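You operate a simulated robot arm through the tools that you are given. There is no shell and no other tool. Be economical: measure what you need, move in short steps, check, and stop when the job is done.

Carry out the task below with a simulated robot arm. There is one attempt and no reset: what you move stays moved.

JOB
Put the light tin marked "No. 4" from the fridge worktop on top of the green cheese pack and the light tin labelled "No. 8" on top of the plain yoghurt.

The check looks at the end state, three seconds after you hand in, the way a careful person would. Anything else that was tipped, shoved, dropped, spilled or broken makes it a failure.

ROBOT AND FRAMES
A 6-joint arm with a two-finger parallel gripper, fixed in place. Base frame: the origin is at the foot of the arm, x ahead of it, y to its left, z up; the work surface is at about z = 910. Lengths are in mm, angles in degrees, forces in N, time in s.
With the tool pointing down near the work surface it reaches from about 360 to 760 mm from the base axis. Its first joint turns from -66.0 to 66.0 degrees. Payload 2.45 kg.
The TCP is the grasp point between the finger pads, 24 mm short of the fingertips. In the tool frame z runs along the fingers and y along their closing line. Largest opening 68 mm; finger width 17, thickness 10; the body of the gripper, 40 by 70 mm, starts 41 mm behind the TCP.
Orientation is that of the tool frame in the base frame, as a unit quaternion [x, y, z, w]. With the fingers straight down and closing along the base's y, the tool's x points along the base's -x, its y along +y and its z along -z.

CONTROLS
- The arm moves only by the tool nudge_tool. Its argument "deltas" is a list of rows, each a list of 5 numbers: the closure, from 0 (fully open) to 1 (shut), then the shift along the tool's x, y, z in units of 25 mm (1.0 is 25 mm), then the turn about the tool's z in units of 4 degrees (1.0 is 4 degrees). In form: [[fingers, dx, dy, dz, twist], ...]. A call has 1 to 12 rows; each row shifts and turns the commanded pose from where the row before left it, along the tool's axes as they then stand. A call with a number of a shift or a turn outside -1 to 1 is refused whole. A row lasts 0.2 s, in which the tool goes at most 50 mm and 8.6 degrees; a call with a longer step from one row to the next is refused whole, and so is a gripper value outside its range. A pose out of reach is approached as far as the arm can. The call stops where the force on the tool passes 40 N (or 10 N more than at its start, if that is more) or the arm is blocked; 0.2 s more then pass. The fingers move at their own pace (about 108 mm/s each) and stop on an object; they squeeze with about 39 N. The grip force told is the motor's: it shows also when the fingers shut on nothing. Time passes only in rows, and 0.2 s behind the last, so rows that do not move let the fingers close. The reply holds the time, the measured pose of the TCP, the force on the tool along the base axes, the opening and the grip force, in the units named above and with some noise, and new pictures: "pictures" is both (left out), scene, wrist or none.
- Cameras (640 x 400 px; columns grow to the right, rows downward): "scene" is fixed at [187.2, 436.7, 1463.1]; the picture's right is [-0.47, -0.88, 0.00], its down [-0.51, 0.28, -0.81] and it looks along [0.72, -0.39, -0.58] (base axes); focal length 356 px, centre (320, 200). "wrist" rides on the gripper at [84, 11, -75] in the tool frame; the picture's right is [-0.13, 0.99, 0.00], its down [-0.60, -0.08, -0.79] and it looks along [-0.79, -0.10, 0.61] (tool axes); focal length 251 px, centre (320, 200). There is no depth. A picture from a camera that has moved, and an enlarged one, comes with that camera's place and axes in the base frame and with its lens.
- close_up(camera, box): a new picture of the part [left, top, right, bottom] of that camera's present view, enlarged. No time passes.
- finish_job(): hands the job in; it is judged then, once.

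Work in short steps. Places have to be worked out from the pictures, the camera data and where the tool is seen: move nearer, look again, correct. Check each grasp and each placing, and mend what went wrong. You have 90 turns and 170 pictures in all, those below and enlarged ones among them. Open the gripper and draw the arm clear of the work before you hand the job in, unless the task says otherwise; then end with one line.

The tools are called after "Call:" as name(argument=value, ...) on one line, values as JSON. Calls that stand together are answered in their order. nudge_tool: Moves the arm, as the interface text tells. Its arguments: {"type":"object","properties":{"deltas":{"type":"array","items":{"type":"array","items":{"type":"number"}}},"pictures":{"type":"string","enum":["both","scene","wrist","none"]}},"required":["deltas"]} The other tools are called the same way: close_up (camera, box) takes an enlarged picture of a part of a camera's view; finish_job () hands the job in.

At the start:

```text
clock: 0.0
eef_pos: [427.2, 81.3, 1211.3]
orientation: [0.0, 1.0, 0.0, 0.0]
force: [-0.2, 0.6, 0.8]
finger_gap: 67.9
finger_force: 0.0
```

scene: 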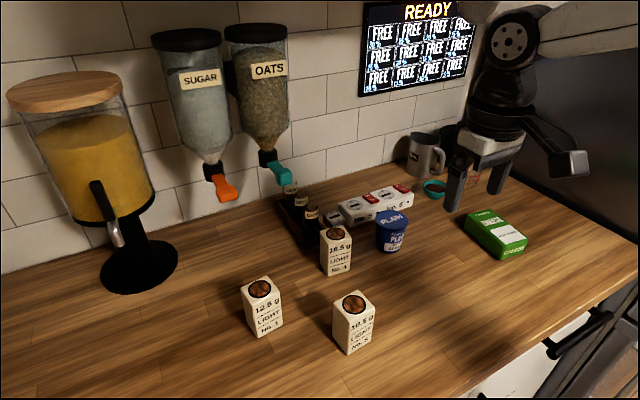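
wrist: 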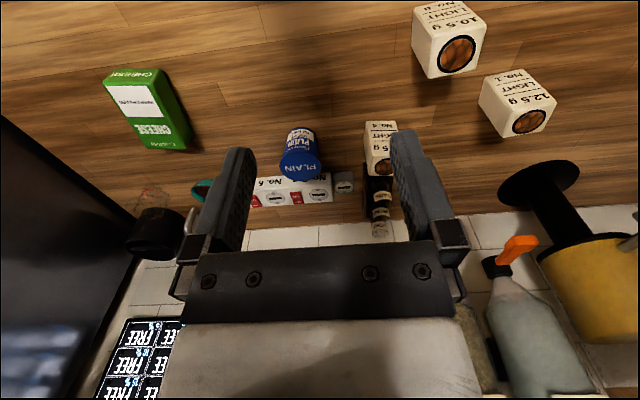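

I see three light tins, the yoghurt cup and the cheese pack. I'll enlarge the scene to read the labels and pixel positions.

Call:
close_up(camera="scene", box=[220, 170, 420, 370])

Call:
close_up(camera="scene", box=[270, 150, 540, 290])

Call:
close_up(camera="wrist", box=[240, 0, 580, 240])

```text
2.00 times, centred on (320, 270) of scene
camera zoom: at [187.2, 436.7, 1463.1], right [-0.47, -0.88, 0.0], down [-0.51, 0.28, -0.81], along [0.72, -0.39, -0.58], focal length 712 px, centre (320, 60)
```

zoom: 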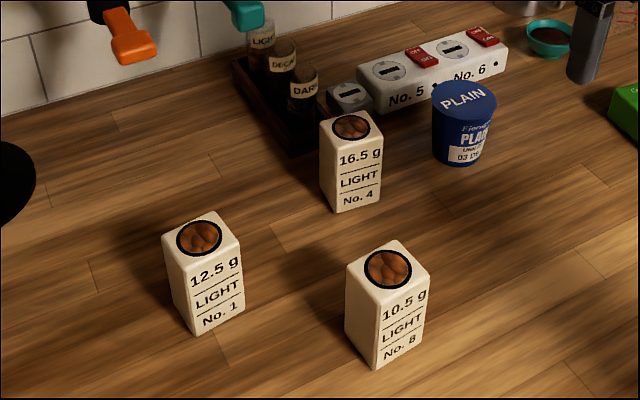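

```text
2.37 times, centred on (405, 220) of scene
camera zoom: at [187.2, 436.7, 1463.1], right [-0.47, -0.88, 0.0], down [-0.51, 0.28, -0.81], along [0.72, -0.39, -0.58], focal length 844 px, centre (118, 153)
```

zoom: 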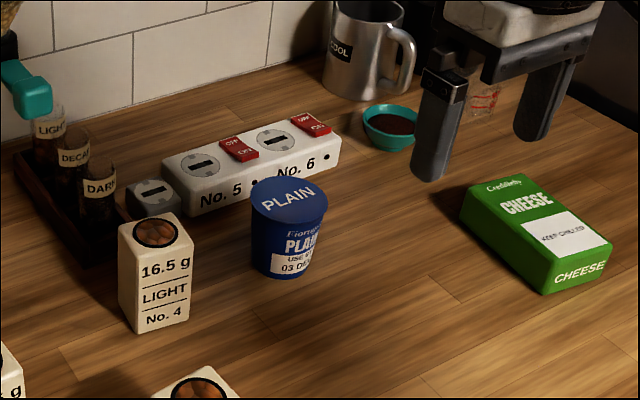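

```text
1.67 times, centred on (410, 120) of wrist
camera zoom: at [344.7, 93.1, 1286.7], right [0.13, 0.99, 0.0], down [0.6, -0.08, 0.79], along [0.79, -0.1, -0.61], focal length 419 px, centre (170, 333)
```

zoom: 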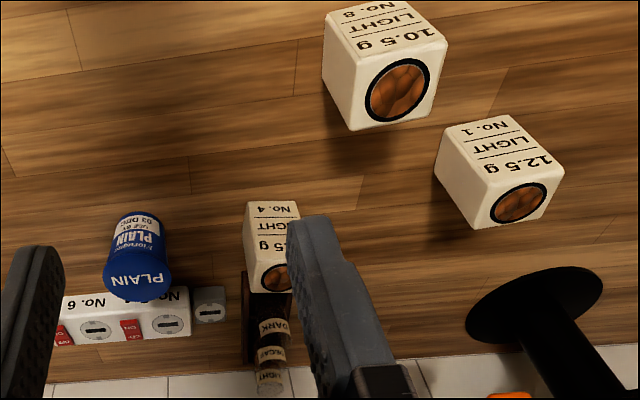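

Estimates: No. 4 at about (645,154), top 1000, yaw -12°; No. 8 at (483,214), yaw +5°; cheese centre (554,-222), top 944; yoghurt lid (641,15), top 988. Moving above No. 4 at a safe height, with the fingers turned to match.

Call:
nudge_tool(deltas=[[0, -0.969, 0.324, 0.35, 0], [0, -0.969, 0.324, 0.35, 0], [0, -0.969, 0.324, 0.35, 0], [0, -0.969, 0.324, 0.35, 0], [0, -0.969, 0.324, 0.35, 0], [0, -0.969, 0.324, 0.35, 0], [0, -0.969, 0.324, 0.35, 0], [0, -0.969, 0.324, 0.35, 0], [0, -0.969, 0.324, 0.35, 0], [0, 0, 0, 0, 1], [0, 0, 0, 0, 1], [0, 0, 0, 0, 1]])

```text
clock: 2.6
eef_pos: [646.6, 153.4, 1132.1]
orientation: [0.105, 0.994, 0.0, 0.0]
force: [-0.4, -0.1, -0.6]
finger_gap: 68.2
finger_force: 0.0
camera wrist: at [567.0, 183.1, 1207.0], right [0.33, 0.94, 0.0], down [0.57, -0.2, 0.79], along [0.75, -0.27, -0.61], focal length 251 px, centre (320, 200)
```

scene: 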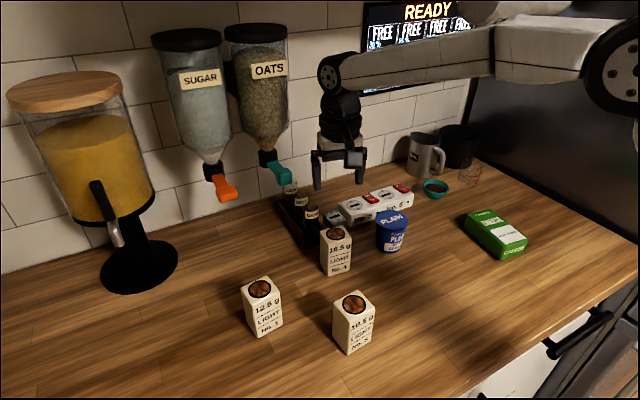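
wrist: 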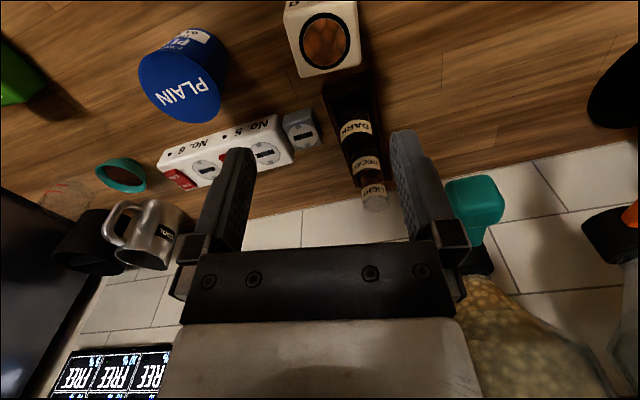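

The tin top appears in the wrist view near (641,160). I'll enlarge for its edges.

Call:
close_up(camera="wrist", box=[120, 0, 400, 140])

```text
2.29 times, centred on (260, 70) of wrist
camera zoom: at [567.0, 183.1, 1207.0], right [0.33, 0.94, 0.0], down [0.57, -0.2, 0.79], along [0.75, -0.27, -0.61], focal length 575 px, centre (457, 497)
```

zoom: 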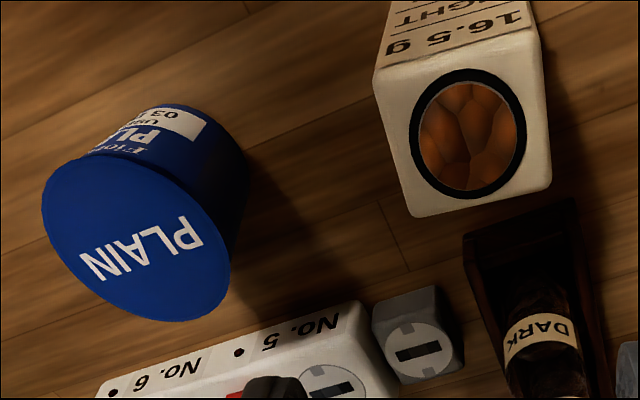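

Refined: No. 4 centre (640.6,159.5), yaw -7.6°. Correcting twist and position, and lowering to just above the tin.

Call:
nudge_tool(deltas=[[0, 0.27, 0.22, 0, -0.55], [0, 0, 0, 0, -0.55], [0, 0, 0, 0.8, 0], [0, 0, 0, 0.8, 0], [0, 0, 0, 0.8, 0], [0, 0, 0, 0.8, 0], [0, 0, 0, 0.6, 0], [0, 0, 0, 0, 0]])

```text
clock: 4.4
eef_pos: [640.2, 160.8, 1036.3]
orientation: [0.067, 0.998, 0.0, 0.0]
force: [-1.0, -0.3, 0.1]
finger_gap: 67.7
finger_force: 0.1
camera wrist: at [559.1, 183.5, 1111.6], right [0.26, 0.97, 0.0], down [0.59, -0.16, 0.79], along [0.77, -0.21, -0.61], focal length 251 px, centre (320, 200)
```

scene: 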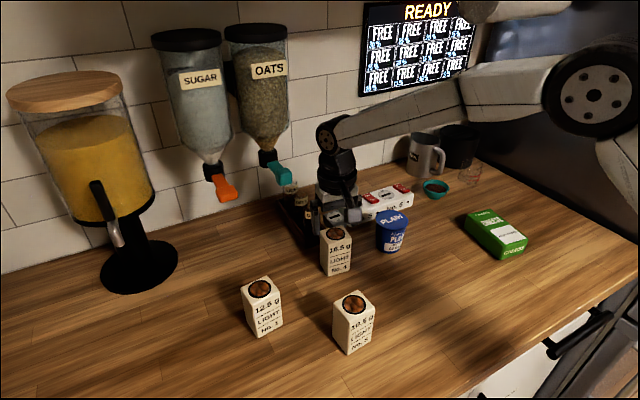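
wrist: 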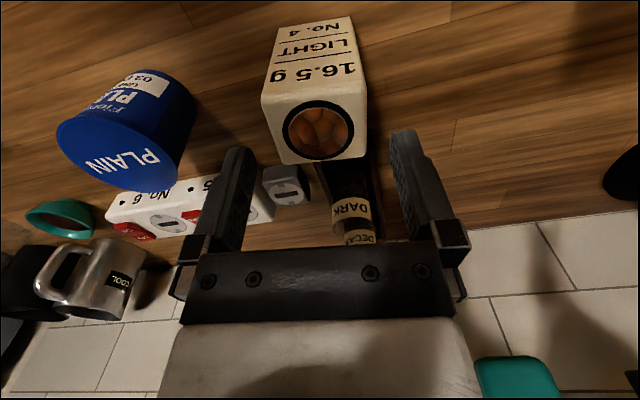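

Tin is centred between the fingers. Lowering to z≈970 around it, then closing.

Call:
nudge_tool(deltas=[[0, 0, 0, 0.7, 0], [0, 0, 0, 0.7, 0], [0, 0, 0, 0.7, 0], [0, 0, 0, 0.55, 0], [0, 0, 0, 0, 0], [1, 0, 0, 0, 0], [1, 0, 0, 0, 0], [1, 0, 0, 0, 0]])

```text
clock: 6.2
eef_pos: [641.5, 160.6, 971.0]
orientation: [0.067, 0.998, -0.001, 0.0]
force: [-0.3, 0.0, 0.1]
finger_gap: 51.7
finger_force: 38.4
camera wrist: at [559.4, 183.4, 1046.3], right [0.26, 0.97, 0.0], down [0.59, -0.16, 0.79], along [0.77, -0.21, -0.61], focal length 251 px, centre (320, 200)
```

scene: 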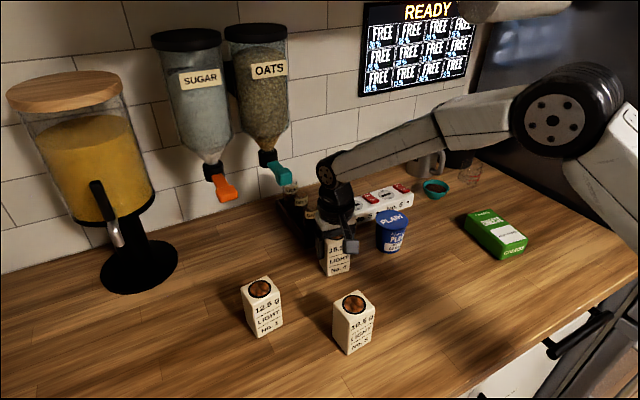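
wrist: 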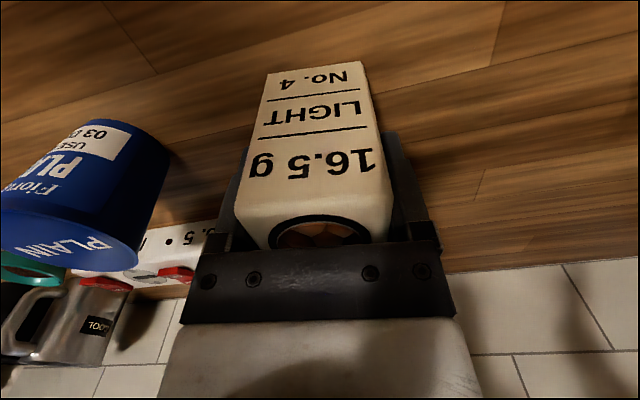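

Gripped (51.7 mm). Lifting ~190 mm straight up.

Call:
nudge_tool(deltas=[[1, 0, 0, -0.4, 0], [1, 0, 0, -0.9, 0], [1, 0, 0, -0.9, 0], [1, 0, 0, -0.9, 0], [1, 0, 0, -0.9, 0], [1, 0, 0, -0.9, 0], [1, 0, 0, -0.9, 0], [1, 0, 0, -0.9, 0], [1, 0, 0, -0.9, 0], [1, 0, 0, 0, 0]])

```text
clock: 8.4
eef_pos: [639.5, 161.7, 1160.5]
orientation: [0.067, 0.998, 0.001, -0.001]
force: [-0.6, -1.1, -0.5]
finger_gap: 51.8
finger_force: 39.0
camera wrist: at [558.9, 184.0, 1236.1], right [0.26, 0.97, 0.0], down [0.59, -0.16, 0.79], along [0.77, -0.21, -0.61], focal length 251 px, centre (320, 200)
```

scene: 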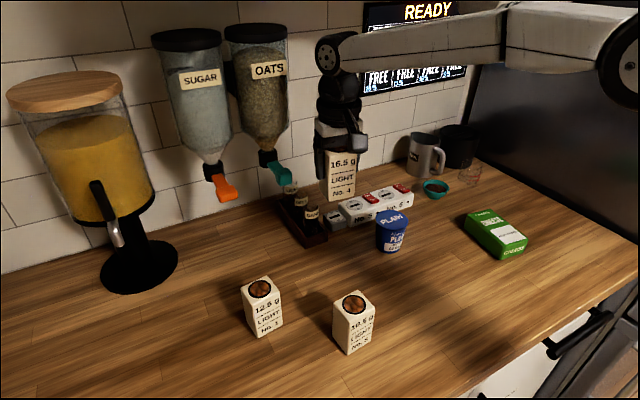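
wrist: 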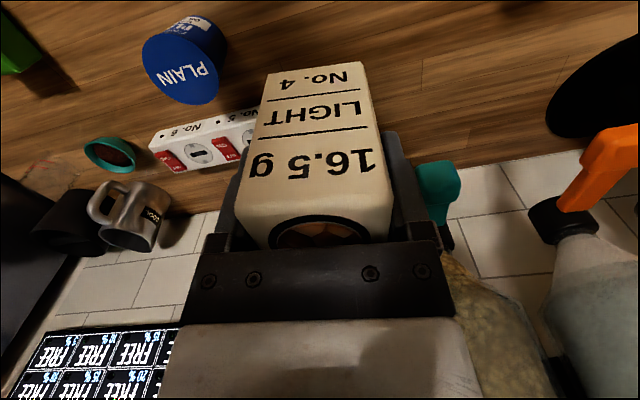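

Secure. Carrying high toward the cheese pack, stopping short to look.

Call:
nudge_tool(deltas=[[1, 0.087, -0.8, 0, 0], [1, 0.087, -0.9, 0, 0], [1, 0.087, -1, 0, 0], [1, 0.087, -1, 0, 0], [1, 0.087, -1, 0, 0], [1, 0.087, -1, 0, 0], [1, 0.087, -1, 0, 0], [1, 0.087, -1, 0, 0], [1, 0.087, -1, 0, 0], [1, 0.087, -1, 0, 0], [1, 0.087, -1, 0, 0], [1, 0.087, -0.8, 0, 0]])

```text
clock: 11.0
eef_pos: [575.9, -120.7, 1160.5]
orientation: [0.067, 0.998, 0.0, 0.0]
force: [0.3, 0.2, -0.2]
finger_gap: 51.8
finger_force: 39.3
camera wrist: at [494.7, -97.8, 1235.6], right [0.26, 0.97, 0.0], down [0.59, -0.16, 0.79], along [0.77, -0.21, -0.61], focal length 251 px, centre (320, 200)
```

scene: 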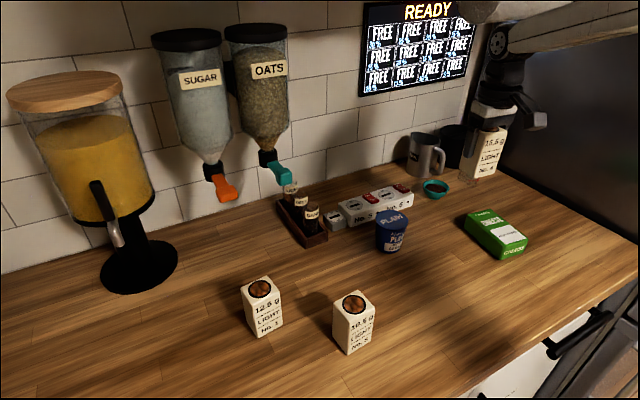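
wrist: 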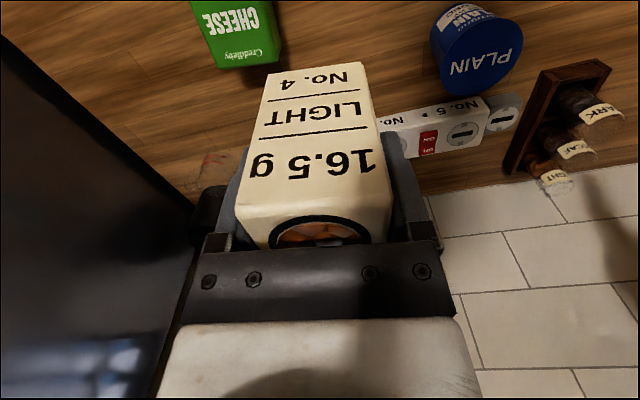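

The cheese's far edge and the yoghurt are visible; I enlarge both for better coordinates.

Call:
close_up(camera="wrist", box=[160, 0, 320, 100])

Call:
close_up(camera="scene", box=[440, 190, 560, 270])

Call:
close_up(camera="wrist", box=[400, 0, 560, 100])

```text
4.00 times, centred on (240, 50) of wrist
camera zoom: at [494.7, -97.8, 1235.6], right [0.26, 0.97, 0.0], down [0.59, -0.16, 0.79], along [0.77, -0.21, -0.61], focal length 1006 px, centre (640, 800)
```

zoom: 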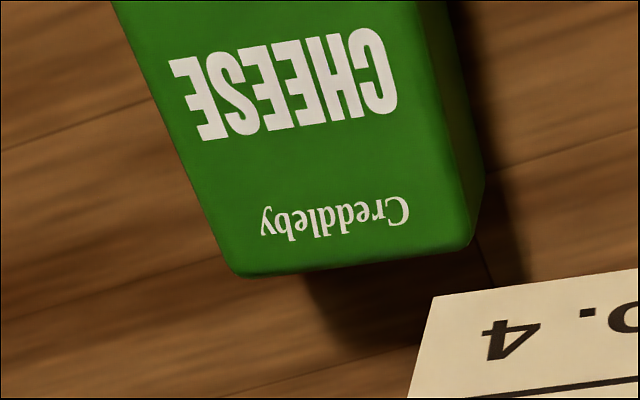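

```text
5.00 times, centred on (500, 230) of scene
camera zoom: at [187.2, 436.7, 1463.1], right [-0.47, -0.88, 0.0], down [-0.51, 0.28, -0.81], along [0.72, -0.39, -0.58], focal length 1781 px, centre (-580, 50)
```

zoom: 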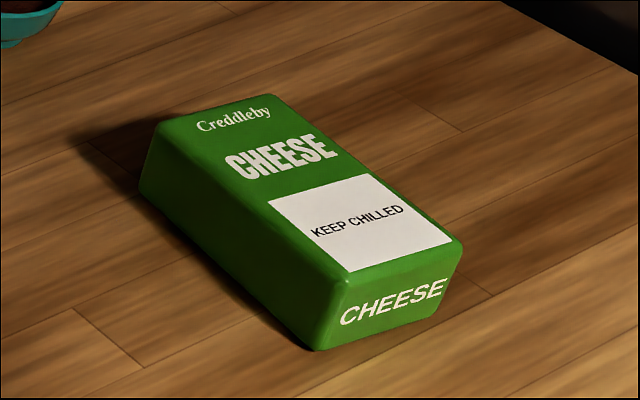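

```text
4.00 times, centred on (480, 50) of wrist
camera zoom: at [494.7, -97.8, 1235.6], right [0.26, 0.97, 0.0], down [0.59, -0.16, 0.79], along [0.77, -0.21, -0.61], focal length 1006 px, centre (-320, 800)
```

zoom: 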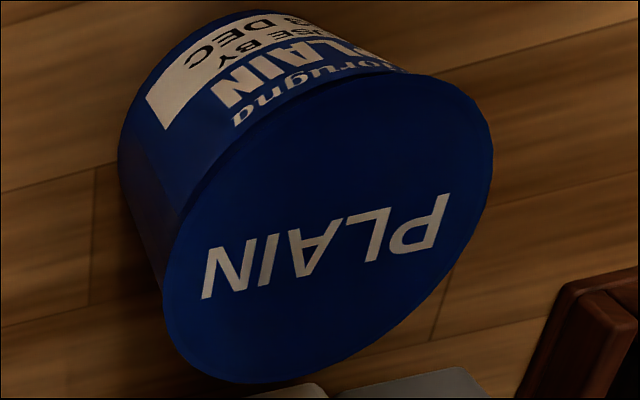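

Cheese centre ≈(546,-206), top ≈950, yaw ≈-8° (matches the tin). Moving above it and lowering to z≈1040 for a look.

Call:
nudge_tool(deltas=[[1, 0.185, -0.885, 0, 0], [1, 0.185, -0.885, 0, 0], [1, 0.185, -0.885, 0, 0], [1, 0.185, -0.885, 0, 0], [1, 0, 0, 0.8, 0], [1, 0, 0, 0.8, 0], [1, 0, 0, 0.8, 0], [1, 0, 0, 0.8, 0], [1, 0, 0, 0.8, 0], [1, 0, 0, 0.8, 0], [1, 0, 0, 0, 0]])

Call:
close_up(camera="scene", box=[420, 130, 580, 270])

```text
clock: 13.4
eef_pos: [547.0, -206.8, 1040.3]
orientation: [0.067, 0.998, 0.001, 0.0]
force: [0.3, -0.2, -1.4]
finger_gap: 51.7
finger_force: 39.2
camera wrist: at [464.7, -183.4, 1115.7], right [0.26, 0.97, 0.0], down [0.59, -0.16, 0.79], along [0.77, -0.21, -0.61], focal length 251 px, centre (320, 200)
```

scene: 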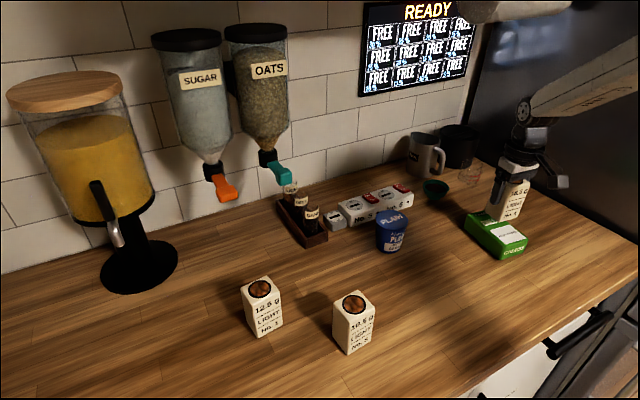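
wrist: 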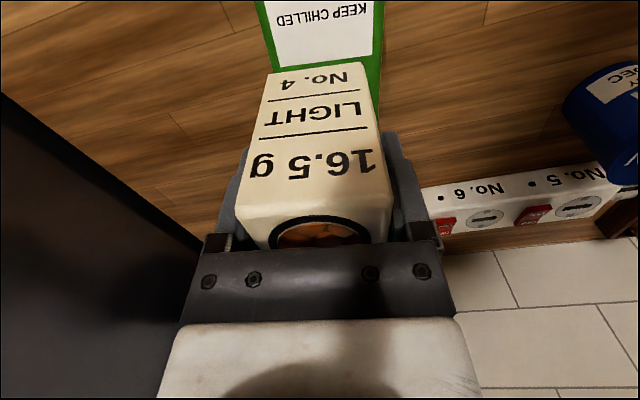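

```text
2.86 times, centred on (500, 200) of scene
camera zoom: at [187.2, 436.7, 1463.1], right [-0.47, -0.88, 0.0], down [-0.51, 0.28, -0.81], along [0.72, -0.39, -0.58], focal length 1018 px, centre (-194, 200)
```

zoom: 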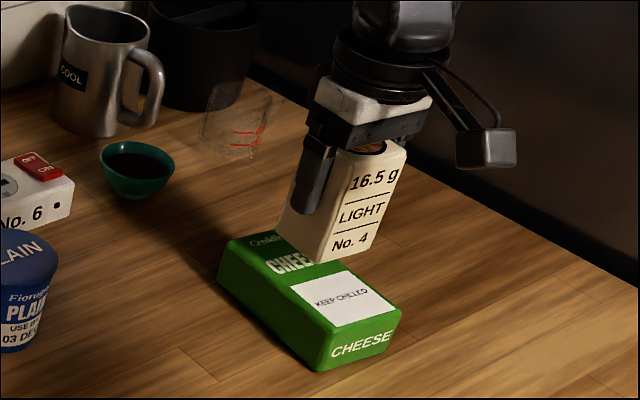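

Tin sits over the pack's middle. Lowering in small steps to just contact.

Call:
nudge_tool(deltas=[[1, 0, 0, 0.4, 0], [1, 0, 0, 0.3, 0], [1, 0, 0, 0.1, 0], [1, 0, 0, 0.1, 0], [1, 0, 0, 0.1, 0], [1, 0, 0, 0, 0]])

Call:
close_up(camera="scene", box=[450, 160, 550, 270])

```text
clock: 14.8
eef_pos: [546.2, -205.4, 1015.9]
orientation: [0.067, 0.998, 0.001, 0.0]
force: [-0.7, 0.9, 2.3]
finger_gap: 51.8
finger_force: 39.1
camera wrist: at [465.0, -183.2, 1091.3], right [0.26, 0.97, 0.0], down [0.59, -0.16, 0.79], along [0.77, -0.21, -0.61], focal length 251 px, centre (320, 200)
```

scene: 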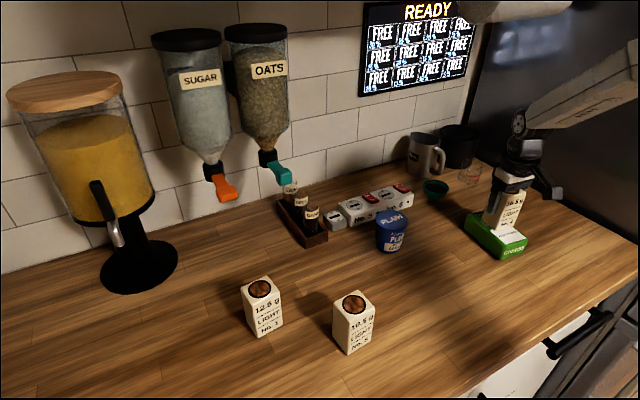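
wrist: 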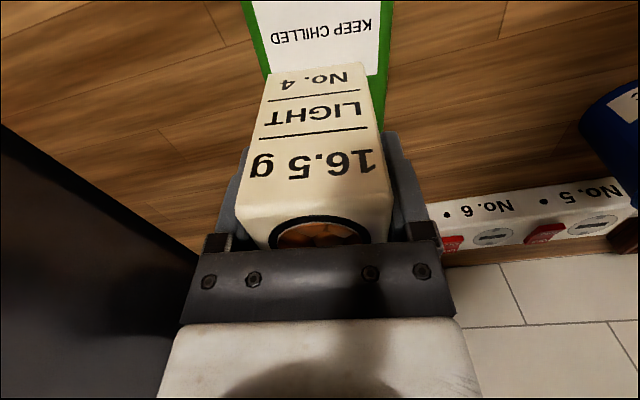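

```text
3.64 times, centred on (500, 215) of scene
camera zoom: at [187.1, 436.8, 1463.1], right [-0.47, -0.88, 0.0], down [-0.51, 0.28, -0.81], along [0.72, -0.39, -0.58], focal length 1295 px, centre (-334, 146)
```

zoom: 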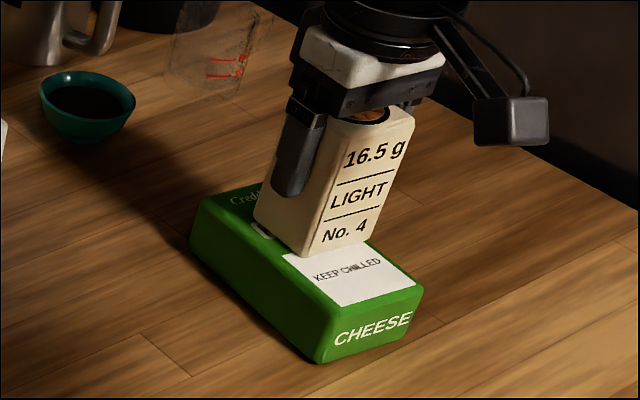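

The wrist view shows the tin about 4 mm toward -y of centre. I'll raise slightly, shift +y 4 mm, and lower until contact.

Call:
nudge_tool(deltas=[[1, 0, 0, -0.2, 0], [1, 0, 0.17, 0, 0], [1, 0, 0, 0.2, 0], [1, 0, 0, 0.06, 0], [1, 0, 0, 0.06, 0], [1, 0, 0, 0, 0]])

```text
clock: 16.2
eef_pos: [547.7, -201.5, 1015.2]
orientation: [0.068, 0.998, -0.001, 0.002]
force: [-4.7, 3.2, 32.4]
finger_gap: 51.8
finger_force: 39.0
camera wrist: at [465.3, -178.9, 1090.0], right [0.26, 0.97, 0.0], down [0.58, -0.16, 0.8], along [0.77, -0.21, -0.6], focal length 251 px, centre (320, 200)
```

scene: 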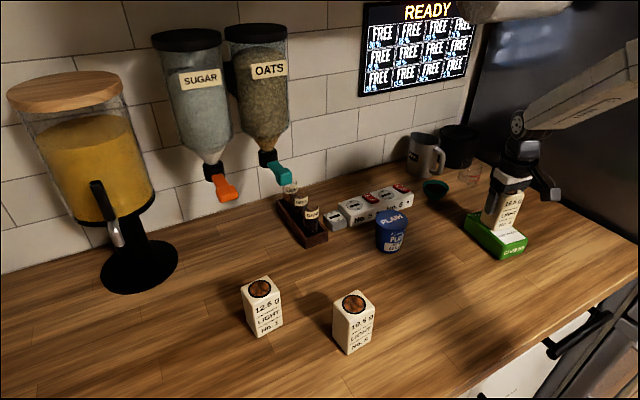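
wrist: 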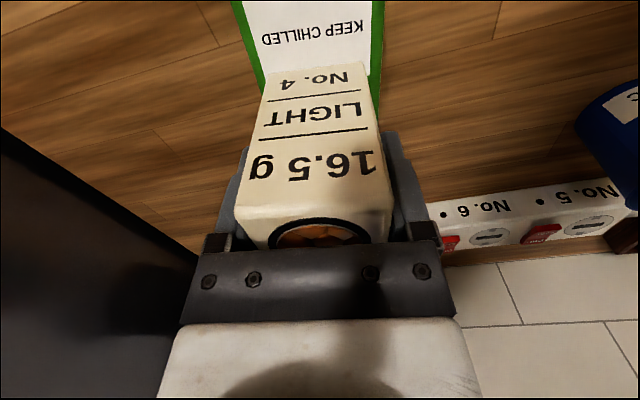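

Firm contact (32 N) at z≈1015, and the tin is centred across the pack. Easing up 2 mm to relieve pressure, then opening.

Call:
nudge_tool(deltas=[[1, 0, 0, -0.09, 0], [1, 0, 0, 0, 0]], pictures="none")

```text
clock: 16.8
eef_pos: [547.3, -202.6, 1015.0]
orientation: [0.068, 0.998, -0.001, 0.001]
force: [6.0, -1.3, 12.6]
finger_gap: 51.6
finger_force: 39.0
```

Some load is left (12 N); easing another 1 mm and opening.

Call:
nudge_tool(deltas=[[1, 0, 0, -0.04, 0], [1, 0, 0, 0, 0], [0.8, 0, 0, 0, 0], [0.3, 0, 0, 0, 0], [0, 0, 0, 0, 0], [0, 0, 0, 0, 0]])

```text
clock: 18.2
eef_pos: [546.3, -200.5, 1015.9]
orientation: [0.067, 0.998, 0.001, -0.001]
force: [-0.2, 0.3, 0.0]
finger_gap: 68.1
finger_force: 0.1
camera wrist: at [464.8, -178.8, 1091.4], right [0.26, 0.97, 0.0], down [0.59, -0.16, 0.79], along [0.76, -0.21, -0.61], focal length 251 px, centre (320, 200)
```

scene: 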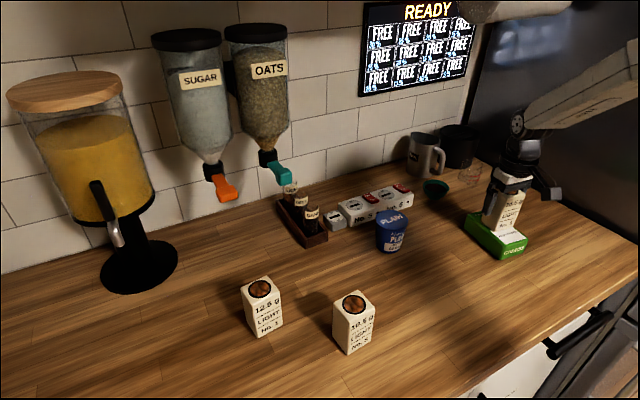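
wrist: 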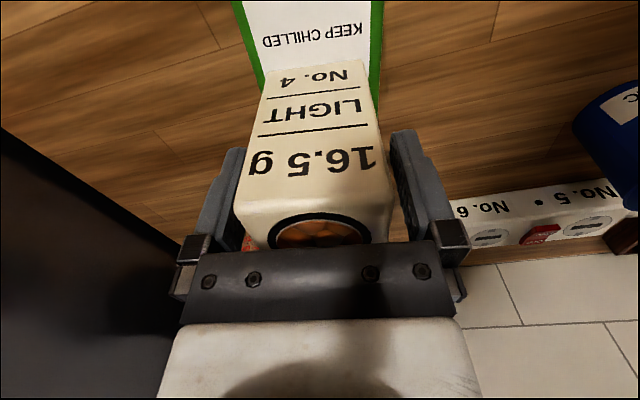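

Released and standing; both fingers are clear. Lifting straight up.

Call:
nudge_tool(deltas=[[0, 0, 0, -0.3, 0], [0, 0, 0, -0.6, 0], [0, 0, 0, -0.9, 0], [0, 0, 0, -0.9, 0], [0, 0, 0, -0.9, 0], [0, 0, 0, -0.9, 0], [0, 0, 0, -0.9, 0], [0, 0, 0, -0.6, 0], [0, 0, 0, 0, 0]])

Call:
close_up(camera="scene", box=[420, 130, 580, 270])

```text
clock: 20.2
eef_pos: [546.1, -201.5, 1167.4]
orientation: [0.067, 0.998, 0.001, -0.001]
force: [-0.1, -0.2, -0.5]
finger_gap: 68.2
finger_force: 0.1
camera wrist: at [465.2, -179.0, 1241.6], right [0.26, 0.97, 0.0], down [0.59, -0.16, 0.79], along [0.77, -0.21, -0.61], focal length 251 px, centre (320, 200)
```

scene: 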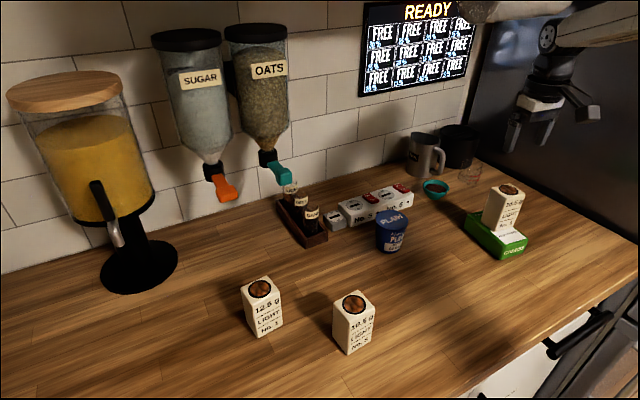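
wrist: 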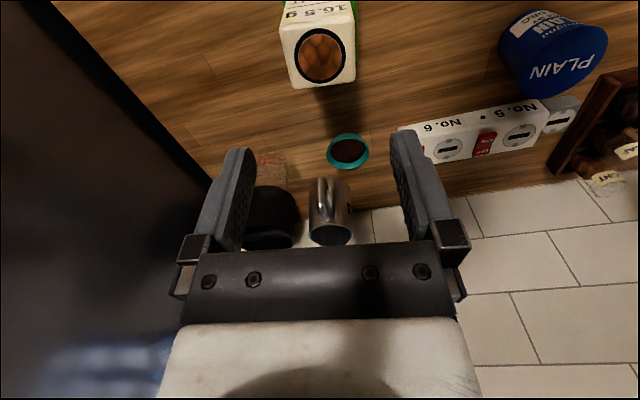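

```text
2.86 times, centred on (500, 200) of scene
camera zoom: at [187.2, 436.7, 1463.1], right [-0.47, -0.88, 0.0], down [-0.51, 0.28, -0.81], along [0.72, -0.39, -0.58], focal length 1018 px, centre (-194, 200)
```

zoom: 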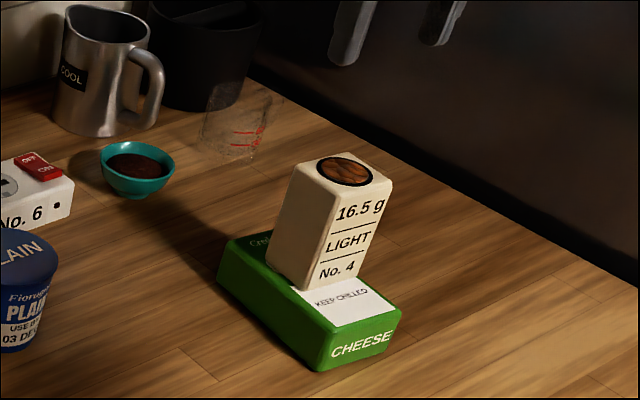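

No. 4 stands well on the cheese. Now heading over to No. 8.

Call:
nudge_tool(deltas=[[0, 0.278, 0.947, 0, 0], [0, 0.278, 0.947, 0, 0], [0, 0.278, 0.947, 0, 0], [0, 0.278, 0.947, 0, 0], [0, 0.278, 0.947, 0, 0], [0, 0.278, 0.947, 0, 0], [0, 0.278, 0.947, 0, 0], [0, 0.278, 0.947, 0, 0], [0, 0.278, 0.947, 0, 0], [0, 0.278, 0.947, 0, 0], [0, 0.278, 0.947, 0, 0], [0, 0.278, 0.947, 0, 0]], pictures="none")

Call:
nudge_tool(deltas=[[0, 0.278, 0.947, 0, 0], [0, 0.278, 0.947, 0, 0], [0, 0.278, 0.947, 0, 0], [0, 0.278, 0.947, 0, 0], [0, 0.278, 0.947, 0, 0], [0, 0, 0, 0, -0.8], [0, 0, 0, 0, -0.8], [0, 0, 0, 0, -0.8], [0, 0, 0, 0, -0.8], [0, 0, 0, 0, 0]], pictures="wrist")

Call:
close_up(camera="wrist", box=[240, 0, 400, 100])

```text
clock: 22.8
eef_pos: [501.1, 91.5, 1167.1]
orientation: [0.067, 0.998, 0.0, 0.001]
force: [0.4, -0.2, -0.8]
finger_gap: 68.1
finger_force: 0.0
```

```text
clock: 25.0
eef_pos: [482.9, 214.1, 1165.3]
orientation: [-0.046, 0.999, 0.0, 0.0]
force: [-1.2, 0.5, -0.8]
finger_gap: 67.9
finger_force: 0.0
camera wrist: at [398.4, 217.6, 1241.0], right [0.04, 1.0, 0.0], down [0.61, -0.02, 0.79], along [0.79, -0.03, -0.61], focal length 251 px, centre (320, 200)
```

wrist: 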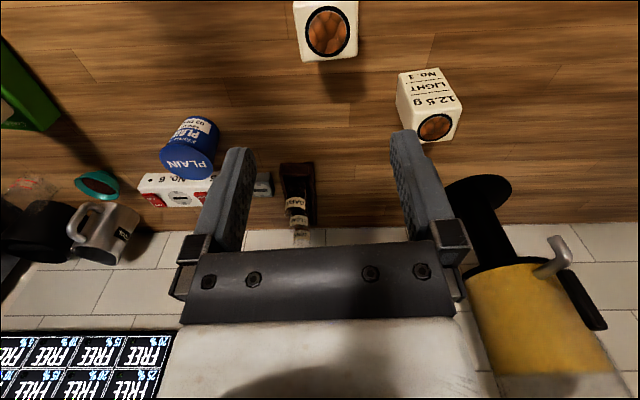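

```text
4.00 times, centred on (320, 50) of wrist
camera zoom: at [398.4, 217.6, 1241.0], right [0.04, 1.0, 0.0], down [0.61, -0.02, 0.79], along [0.79, -0.03, -0.61], focal length 1006 px, centre (320, 800)
```

zoom: 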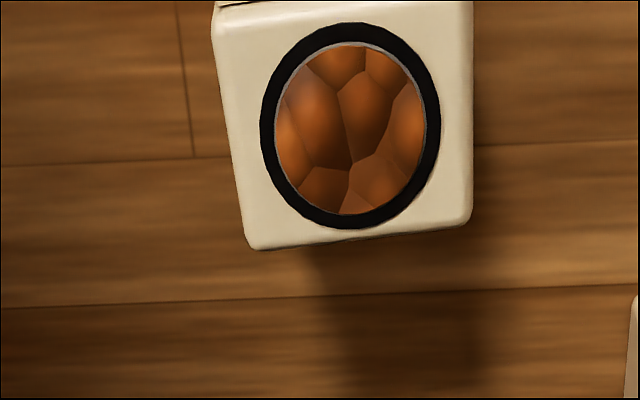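

No. 8 centre ≈(479.5,220.5), yaw ≈5°. Shifting and lowering to just above it.

Call:
nudge_tool(deltas=[[0, 0.12, 0.27, 0, 0], [0, 0, 0, 0.9, 0], [0, 0, 0, 0.9, 0], [0, 0, 0, 0.9, 0], [0, 0, 0, 0.9, 0], [0, 0, 0, 0.9, 0], [0, 0, 0, 0.7, 0], [0, 0, 0, 0, 0]], pictures="wrist")

```text
clock: 26.8
eef_pos: [480.1, 220.4, 1036.5]
orientation: [-0.045, 0.999, -0.001, 0.0]
force: [-0.6, 0.2, -0.3]
finger_gap: 68.3
finger_force: 0.0
camera wrist: at [395.1, 223.4, 1111.6], right [0.04, 1.0, 0.0], down [0.61, -0.02, 0.79], along [0.79, -0.03, -0.61], focal length 251 px, centre (320, 200)
```

wrist: 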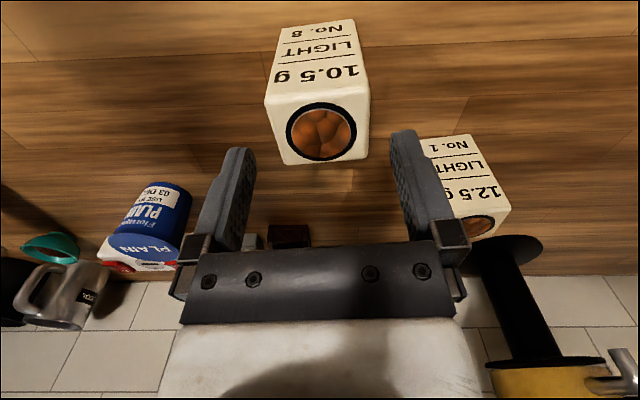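

Aligned as with the first tin. Lowering and gripping.

Call:
nudge_tool(deltas=[[0, 0, 0, 0.7, 0], [0, 0, 0, 0.7, 0], [0, 0, 0, 0.7, 0], [0, 0, 0, 0.55, 0], [0, 0, 0, 0, 0], [1, 0, 0, 0, 0], [1, 0, 0, 0, 0], [1, 0, 0, 0, 0]], pictures="wrist")

```text
clock: 28.6
eef_pos: [480.0, 219.4, 970.3]
orientation: [-0.043, 0.999, 0.0, 0.0]
force: [-0.7, 0.8, 0.4]
finger_gap: 51.5
finger_force: 38.8
camera wrist: at [395.1, 223.6, 1045.4], right [0.04, 1.0, 0.0], down [0.61, -0.02, 0.79], along [0.79, -0.03, -0.61], focal length 251 px, centre (320, 200)
```

wrist: 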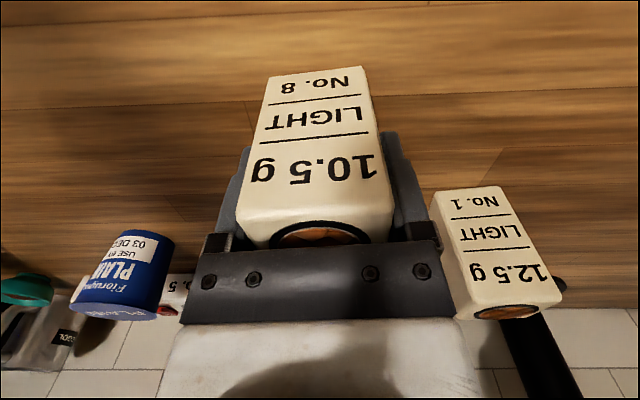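

Gripped (51.5 mm). Lifting to ≈1160.

Call:
nudge_tool(deltas=[[1, 0, 0, -0.4, 0], [1, 0, 0, -0.9, 0], [1, 0, 0, -0.9, 0], [1, 0, 0, -0.9, 0], [1, 0, 0, -0.9, 0], [1, 0, 0, -0.9, 0], [1, 0, 0, -0.9, 0], [1, 0, 0, -0.9, 0], [1, 0, 0, -0.9, 0], [1, 0, 0, 0, 0]])

Call:
close_up(camera="scene", box=[350, 190, 430, 270])

```text
clock: 30.8
eef_pos: [477.9, 219.6, 1161.3]
orientation: [-0.045, 0.999, 0.0, 0.0]
force: [-0.6, -0.6, -0.4]
finger_gap: 51.6
finger_force: 38.8
camera wrist: at [394.3, 224.4, 1236.0], right [0.04, 1.0, 0.0], down [0.61, -0.02, 0.79], along [0.79, -0.03, -0.61], focal length 251 px, centre (320, 200)
```

scene: 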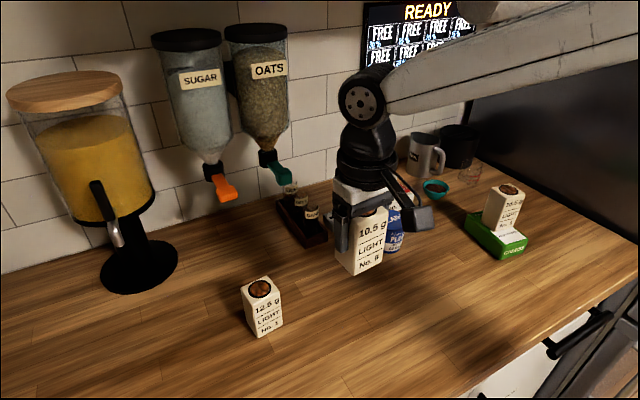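
wrist: 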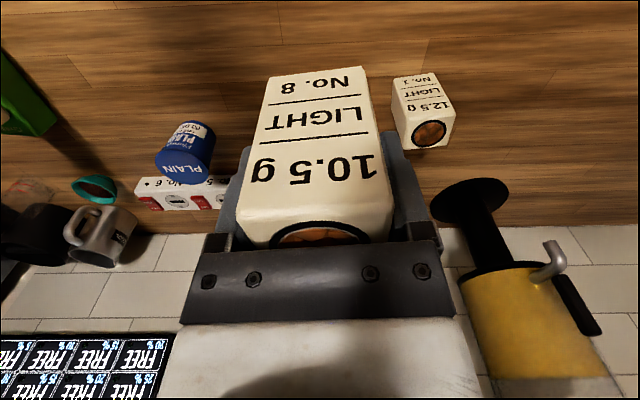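

```text
5.00 times, centred on (390, 230) of scene
camera zoom: at [187.2, 436.7, 1463.1], right [-0.47, -0.88, 0.0], down [-0.51, 0.28, -0.81], along [0.72, -0.39, -0.58], focal length 1781 px, centre (-30, 50)
```

zoom: 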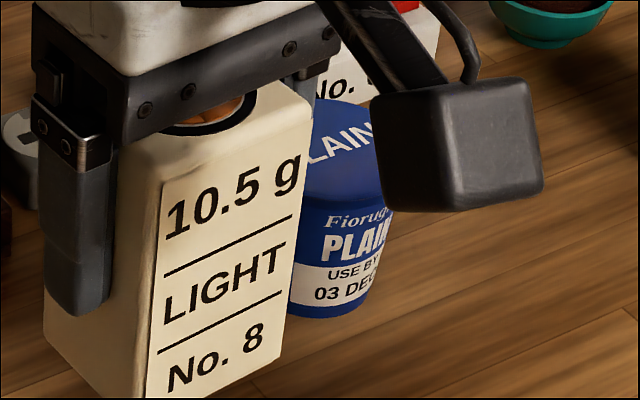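

Carrying toward the yoghurt, stopping short for a fresh measurement.

Call:
nudge_tool(deltas=[[1, -0.564, -0.856, 0, 0], [1, -0.564, -0.856, 0, 0], [1, -0.564, -0.856, 0, 0], [1, -0.564, -0.856, 0, 0], [1, -0.564, -0.856, 0, 0], [1, -0.564, -0.856, 0, 0], [1, -0.564, -0.856, 0, 0], [1, 0, 0, 0, 0]])

Call:
close_up(camera="scene", box=[350, 190, 430, 270])

Call:
close_up(camera="wrist", box=[160, 40, 320, 140])

```text
clock: 32.6
eef_pos: [589.8, 79.0, 1159.8]
orientation: [-0.045, 0.999, 0.0, 0.0]
force: [1.1, 0.0, -1.4]
finger_gap: 51.8
finger_force: 38.7
camera wrist: at [506.1, 83.5, 1235.3], right [0.04, 1.0, 0.0], down [0.61, -0.02, 0.79], along [0.79, -0.03, -0.61], focal length 251 px, centre (320, 200)
```

scene: 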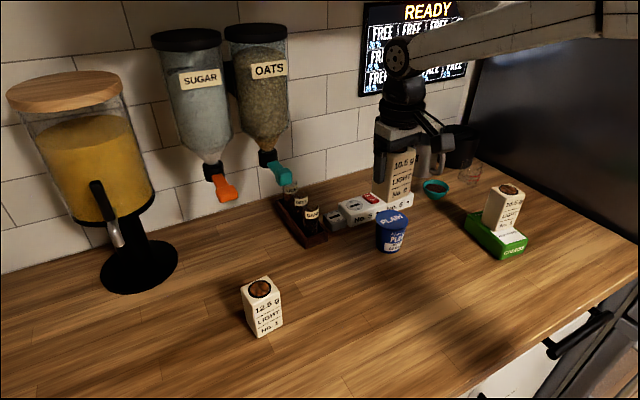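
wrist: 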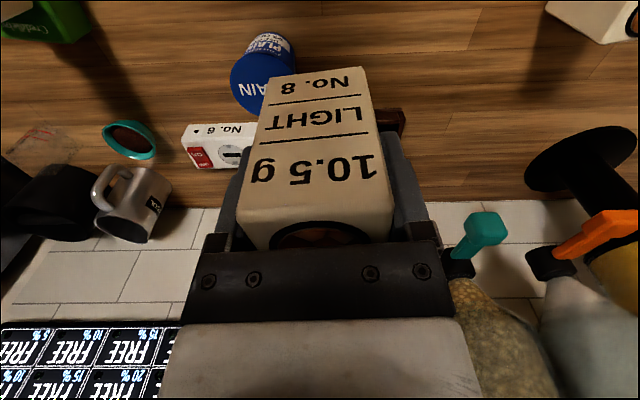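

```text
5.00 times, centred on (390, 230) of scene
camera zoom: at [187.2, 436.7, 1463.1], right [-0.47, -0.88, 0.0], down [-0.51, 0.28, -0.81], along [0.72, -0.39, -0.58], focal length 1781 px, centre (-30, 50)
```

zoom: 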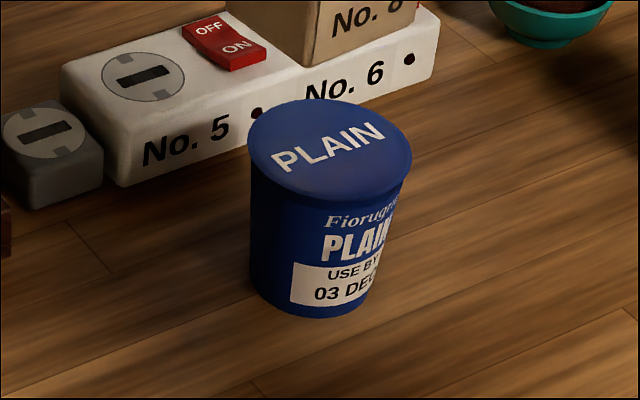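

```text
4.00 times, centred on (240, 90) of wrist
camera zoom: at [506.1, 83.5, 1235.3], right [0.04, 1.0, 0.0], down [0.61, -0.02, 0.79], along [0.79, -0.03, -0.61], focal length 1006 px, centre (640, 640)
```

zoom: 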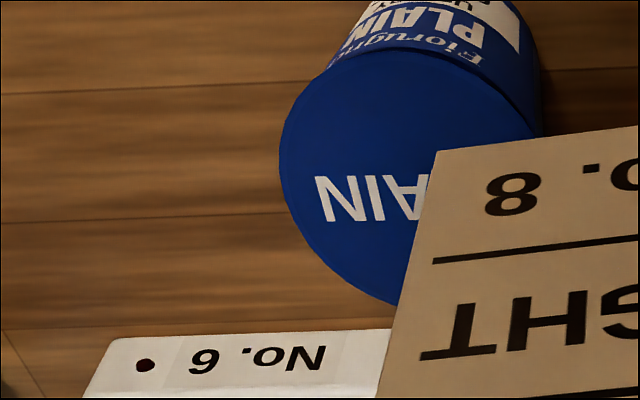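

Yoghurt lid centre ≈(637,21), diameter 70, top ≈988. Moving above it, lowering to z≈1072 (about 25 mm gap).

Call:
nudge_tool(deltas=[[1, -0.556, -0.828, 0, 0], [1, -0.556, -0.828, 0, 0], [1, -0.556, -0.828, 0, 0], [1, 0, 0, 0.8, 0], [1, 0, 0, 0.9, 0], [1, 0, 0, 0.9, 0], [1, 0, 0, 0.9, 0], [1, 0, 0, 0, 0]])

Call:
close_up(camera="scene", box=[340, 150, 440, 270])

Call:
close_up(camera="wrist", box=[200, 0, 440, 150])

```text
clock: 34.4
eef_pos: [639.0, 20.9, 1071.3]
orientation: [-0.044, 0.999, 0.001, -0.001]
force: [-0.7, 0.1, -1.7]
finger_gap: 51.5
finger_force: 38.6
camera wrist: at [553.8, 25.2, 1146.7], right [0.04, 1.0, 0.0], down [0.61, -0.02, 0.79], along [0.79, -0.03, -0.61], focal length 251 px, centre (320, 200)
```

scene: 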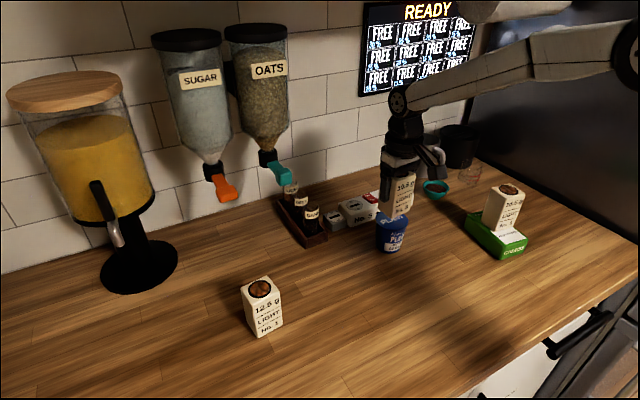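
wrist: 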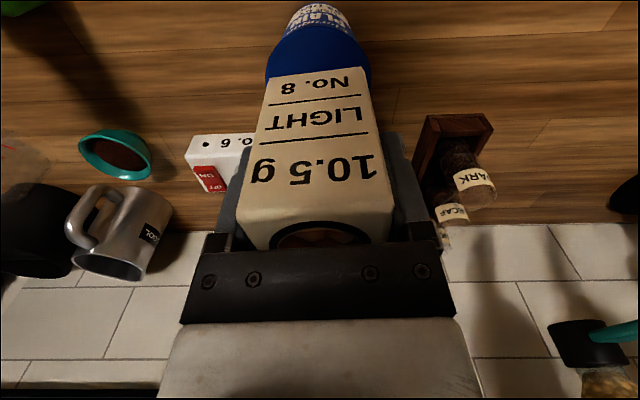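

```text
3.33 times, centred on (390, 210) of scene
camera zoom: at [187.2, 436.7, 1463.1], right [-0.47, -0.88, 0.0], down [-0.51, 0.28, -0.81], along [0.72, -0.39, -0.58], focal length 1187 px, centre (87, 167)
```

zoom: 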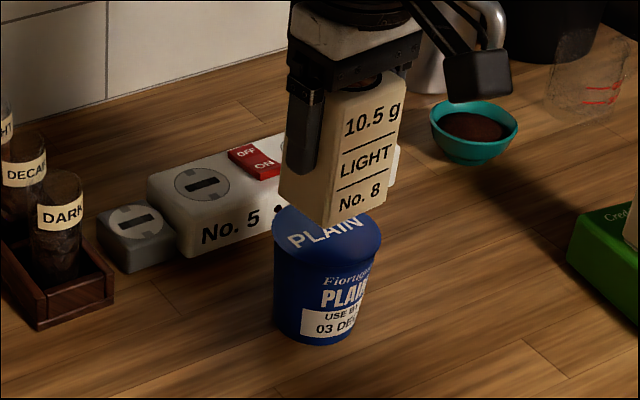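

```text
2.67 times, centred on (320, 75) of wrist
camera zoom: at [553.8, 25.2, 1146.7], right [0.04, 1.0, 0.0], down [0.61, -0.02, 0.79], along [0.79, -0.03, -0.61], focal length 670 px, centre (320, 533)
```

zoom: 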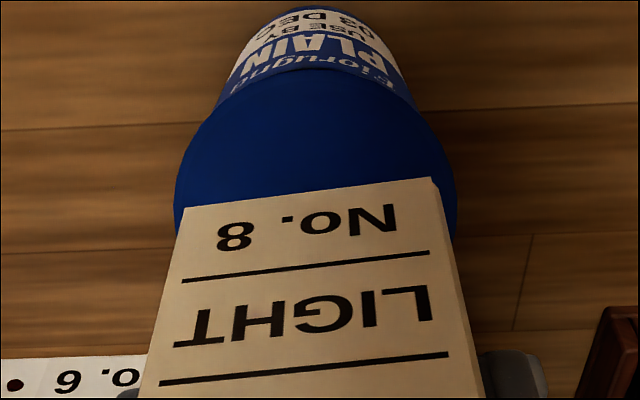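

Lid centre re-measured at (639,21): exactly under the tool. Lowering gently.

Call:
nudge_tool(deltas=[[1, 0, 0, 0.4, 0], [1, 0, 0, 0.2, 0], [1, 0, 0, 0.1, 0], [1, 0, 0, 0, 0]])

Call:
close_up(camera="scene", box=[340, 150, 440, 270])

```text
clock: 35.4
eef_pos: [638.4, 21.2, 1053.9]
orientation: [-0.045, 0.999, 0.0, -0.001]
force: [-0.2, -0.3, -0.6]
finger_gap: 51.5
finger_force: 38.6
camera wrist: at [553.1, 25.8, 1129.5], right [0.04, 1.0, 0.0], down [0.61, -0.02, 0.79], along [0.79, -0.03, -0.61], focal length 251 px, centre (320, 200)
```

scene: 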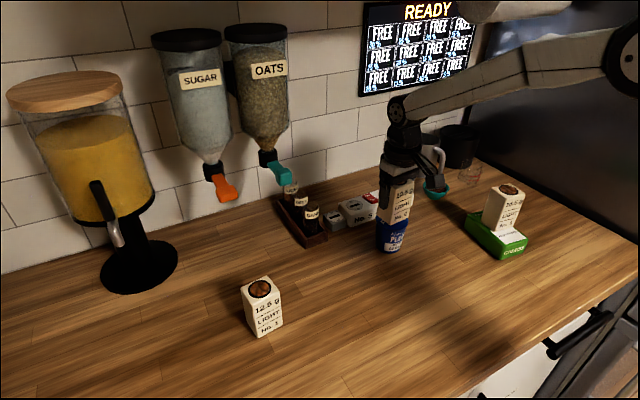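
wrist: 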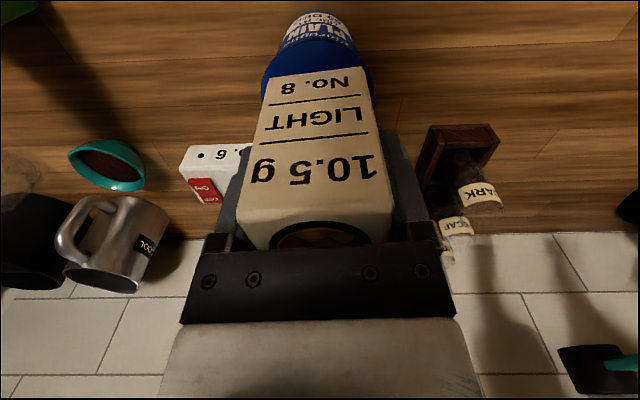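

```text
3.33 times, centred on (390, 210) of scene
camera zoom: at [187.2, 436.7, 1463.1], right [-0.47, -0.88, 0.0], down [-0.51, 0.28, -0.81], along [0.72, -0.39, -0.58], focal length 1187 px, centre (87, 167)
```

zoom: 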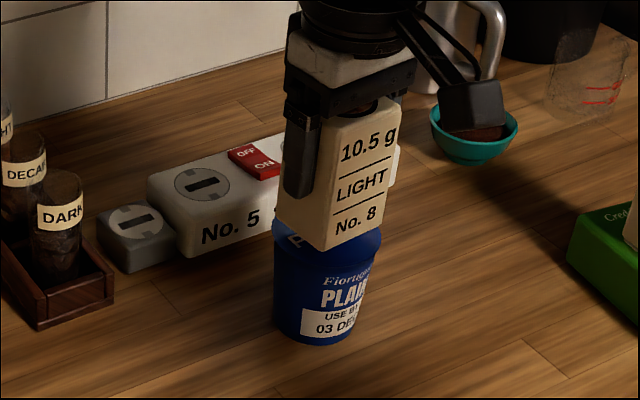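

No contact yet, a few mm to go. Continuing in 1.5 mm steps.

Call:
nudge_tool(deltas=[[1, 0, 0, 0.06, 0], [1, 0, 0, 0, 0], [1, 0, 0, 0.06, 0], [1, 0, 0, 0, 0]], pictures="none")

```text
clock: 36.4
eef_pos: [637.6, 21.7, 1051.1]
orientation: [-0.046, 0.999, 0.0, 0.0]
force: [1.1, 1.1, -1.0]
finger_gap: 51.7
finger_force: 39.3
```

Still free at 1051; continuing.

Call:
nudge_tool(deltas=[[1, 0, 0, 0.06, 0], [1, 0, 0, 0, 0]], pictures="none")

Call:
nudge_tool(deltas=[[1, 0, 0, 0.05, 0], [1, 0, 0, 0, 0]], pictures="scene")

Call:
close_up(camera="scene", box=[360, 190, 430, 260])

```text
clock: 37.0
eef_pos: [637.6, 20.9, 1049.9]
orientation: [-0.045, 0.999, 0.001, 0.0]
force: [0.3, -0.1, -1.4]
finger_gap: 51.7
finger_force: 39.6
```

```text
clock: 37.6
eef_pos: [637.7, 22.5, 1048.8]
orientation: [-0.044, 0.999, 0.0, 0.0]
force: [-0.4, 1.0, -0.9]
finger_gap: 51.8
finger_force: 38.4
```

scene: 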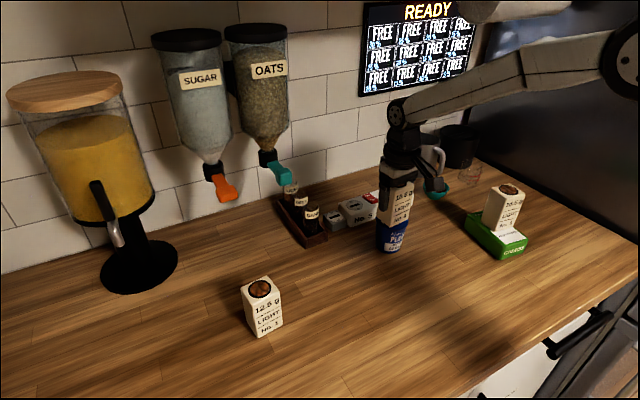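

```text
5.71 times, centred on (395, 225) of scene
camera zoom: at [187.2, 436.7, 1463.1], right [-0.47, -0.88, 0.0], down [-0.51, 0.28, -0.81], along [0.72, -0.39, -0.58], focal length 2035 px, centre (-109, 57)
```

zoom: 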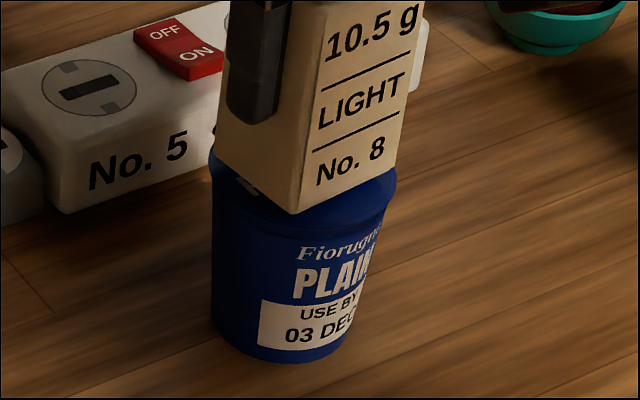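

Centred and nearly down. Two more small steps.

Call:
nudge_tool(deltas=[[1, 0, 0, 0.05, 0], [1, 0, 0, 0, 0]], pictures="none")

Call:
nudge_tool(deltas=[[1, 0, 0, 0.05, 0], [1, 0, 0, 0, 0]], pictures="none")

```text
clock: 38.2
eef_pos: [638.2, 21.0, 1046.9]
orientation: [-0.044, 0.999, -0.001, 0.0]
force: [0.1, -0.4, -1.8]
finger_gap: 51.5
finger_force: 38.7
```

```text
clock: 38.8
eef_pos: [638.8, 22.1, 1046.1]
orientation: [-0.045, 0.999, 0.0, 0.001]
force: [-0.6, 0.0, -0.2]
finger_gap: 51.9
finger_force: 38.7
```

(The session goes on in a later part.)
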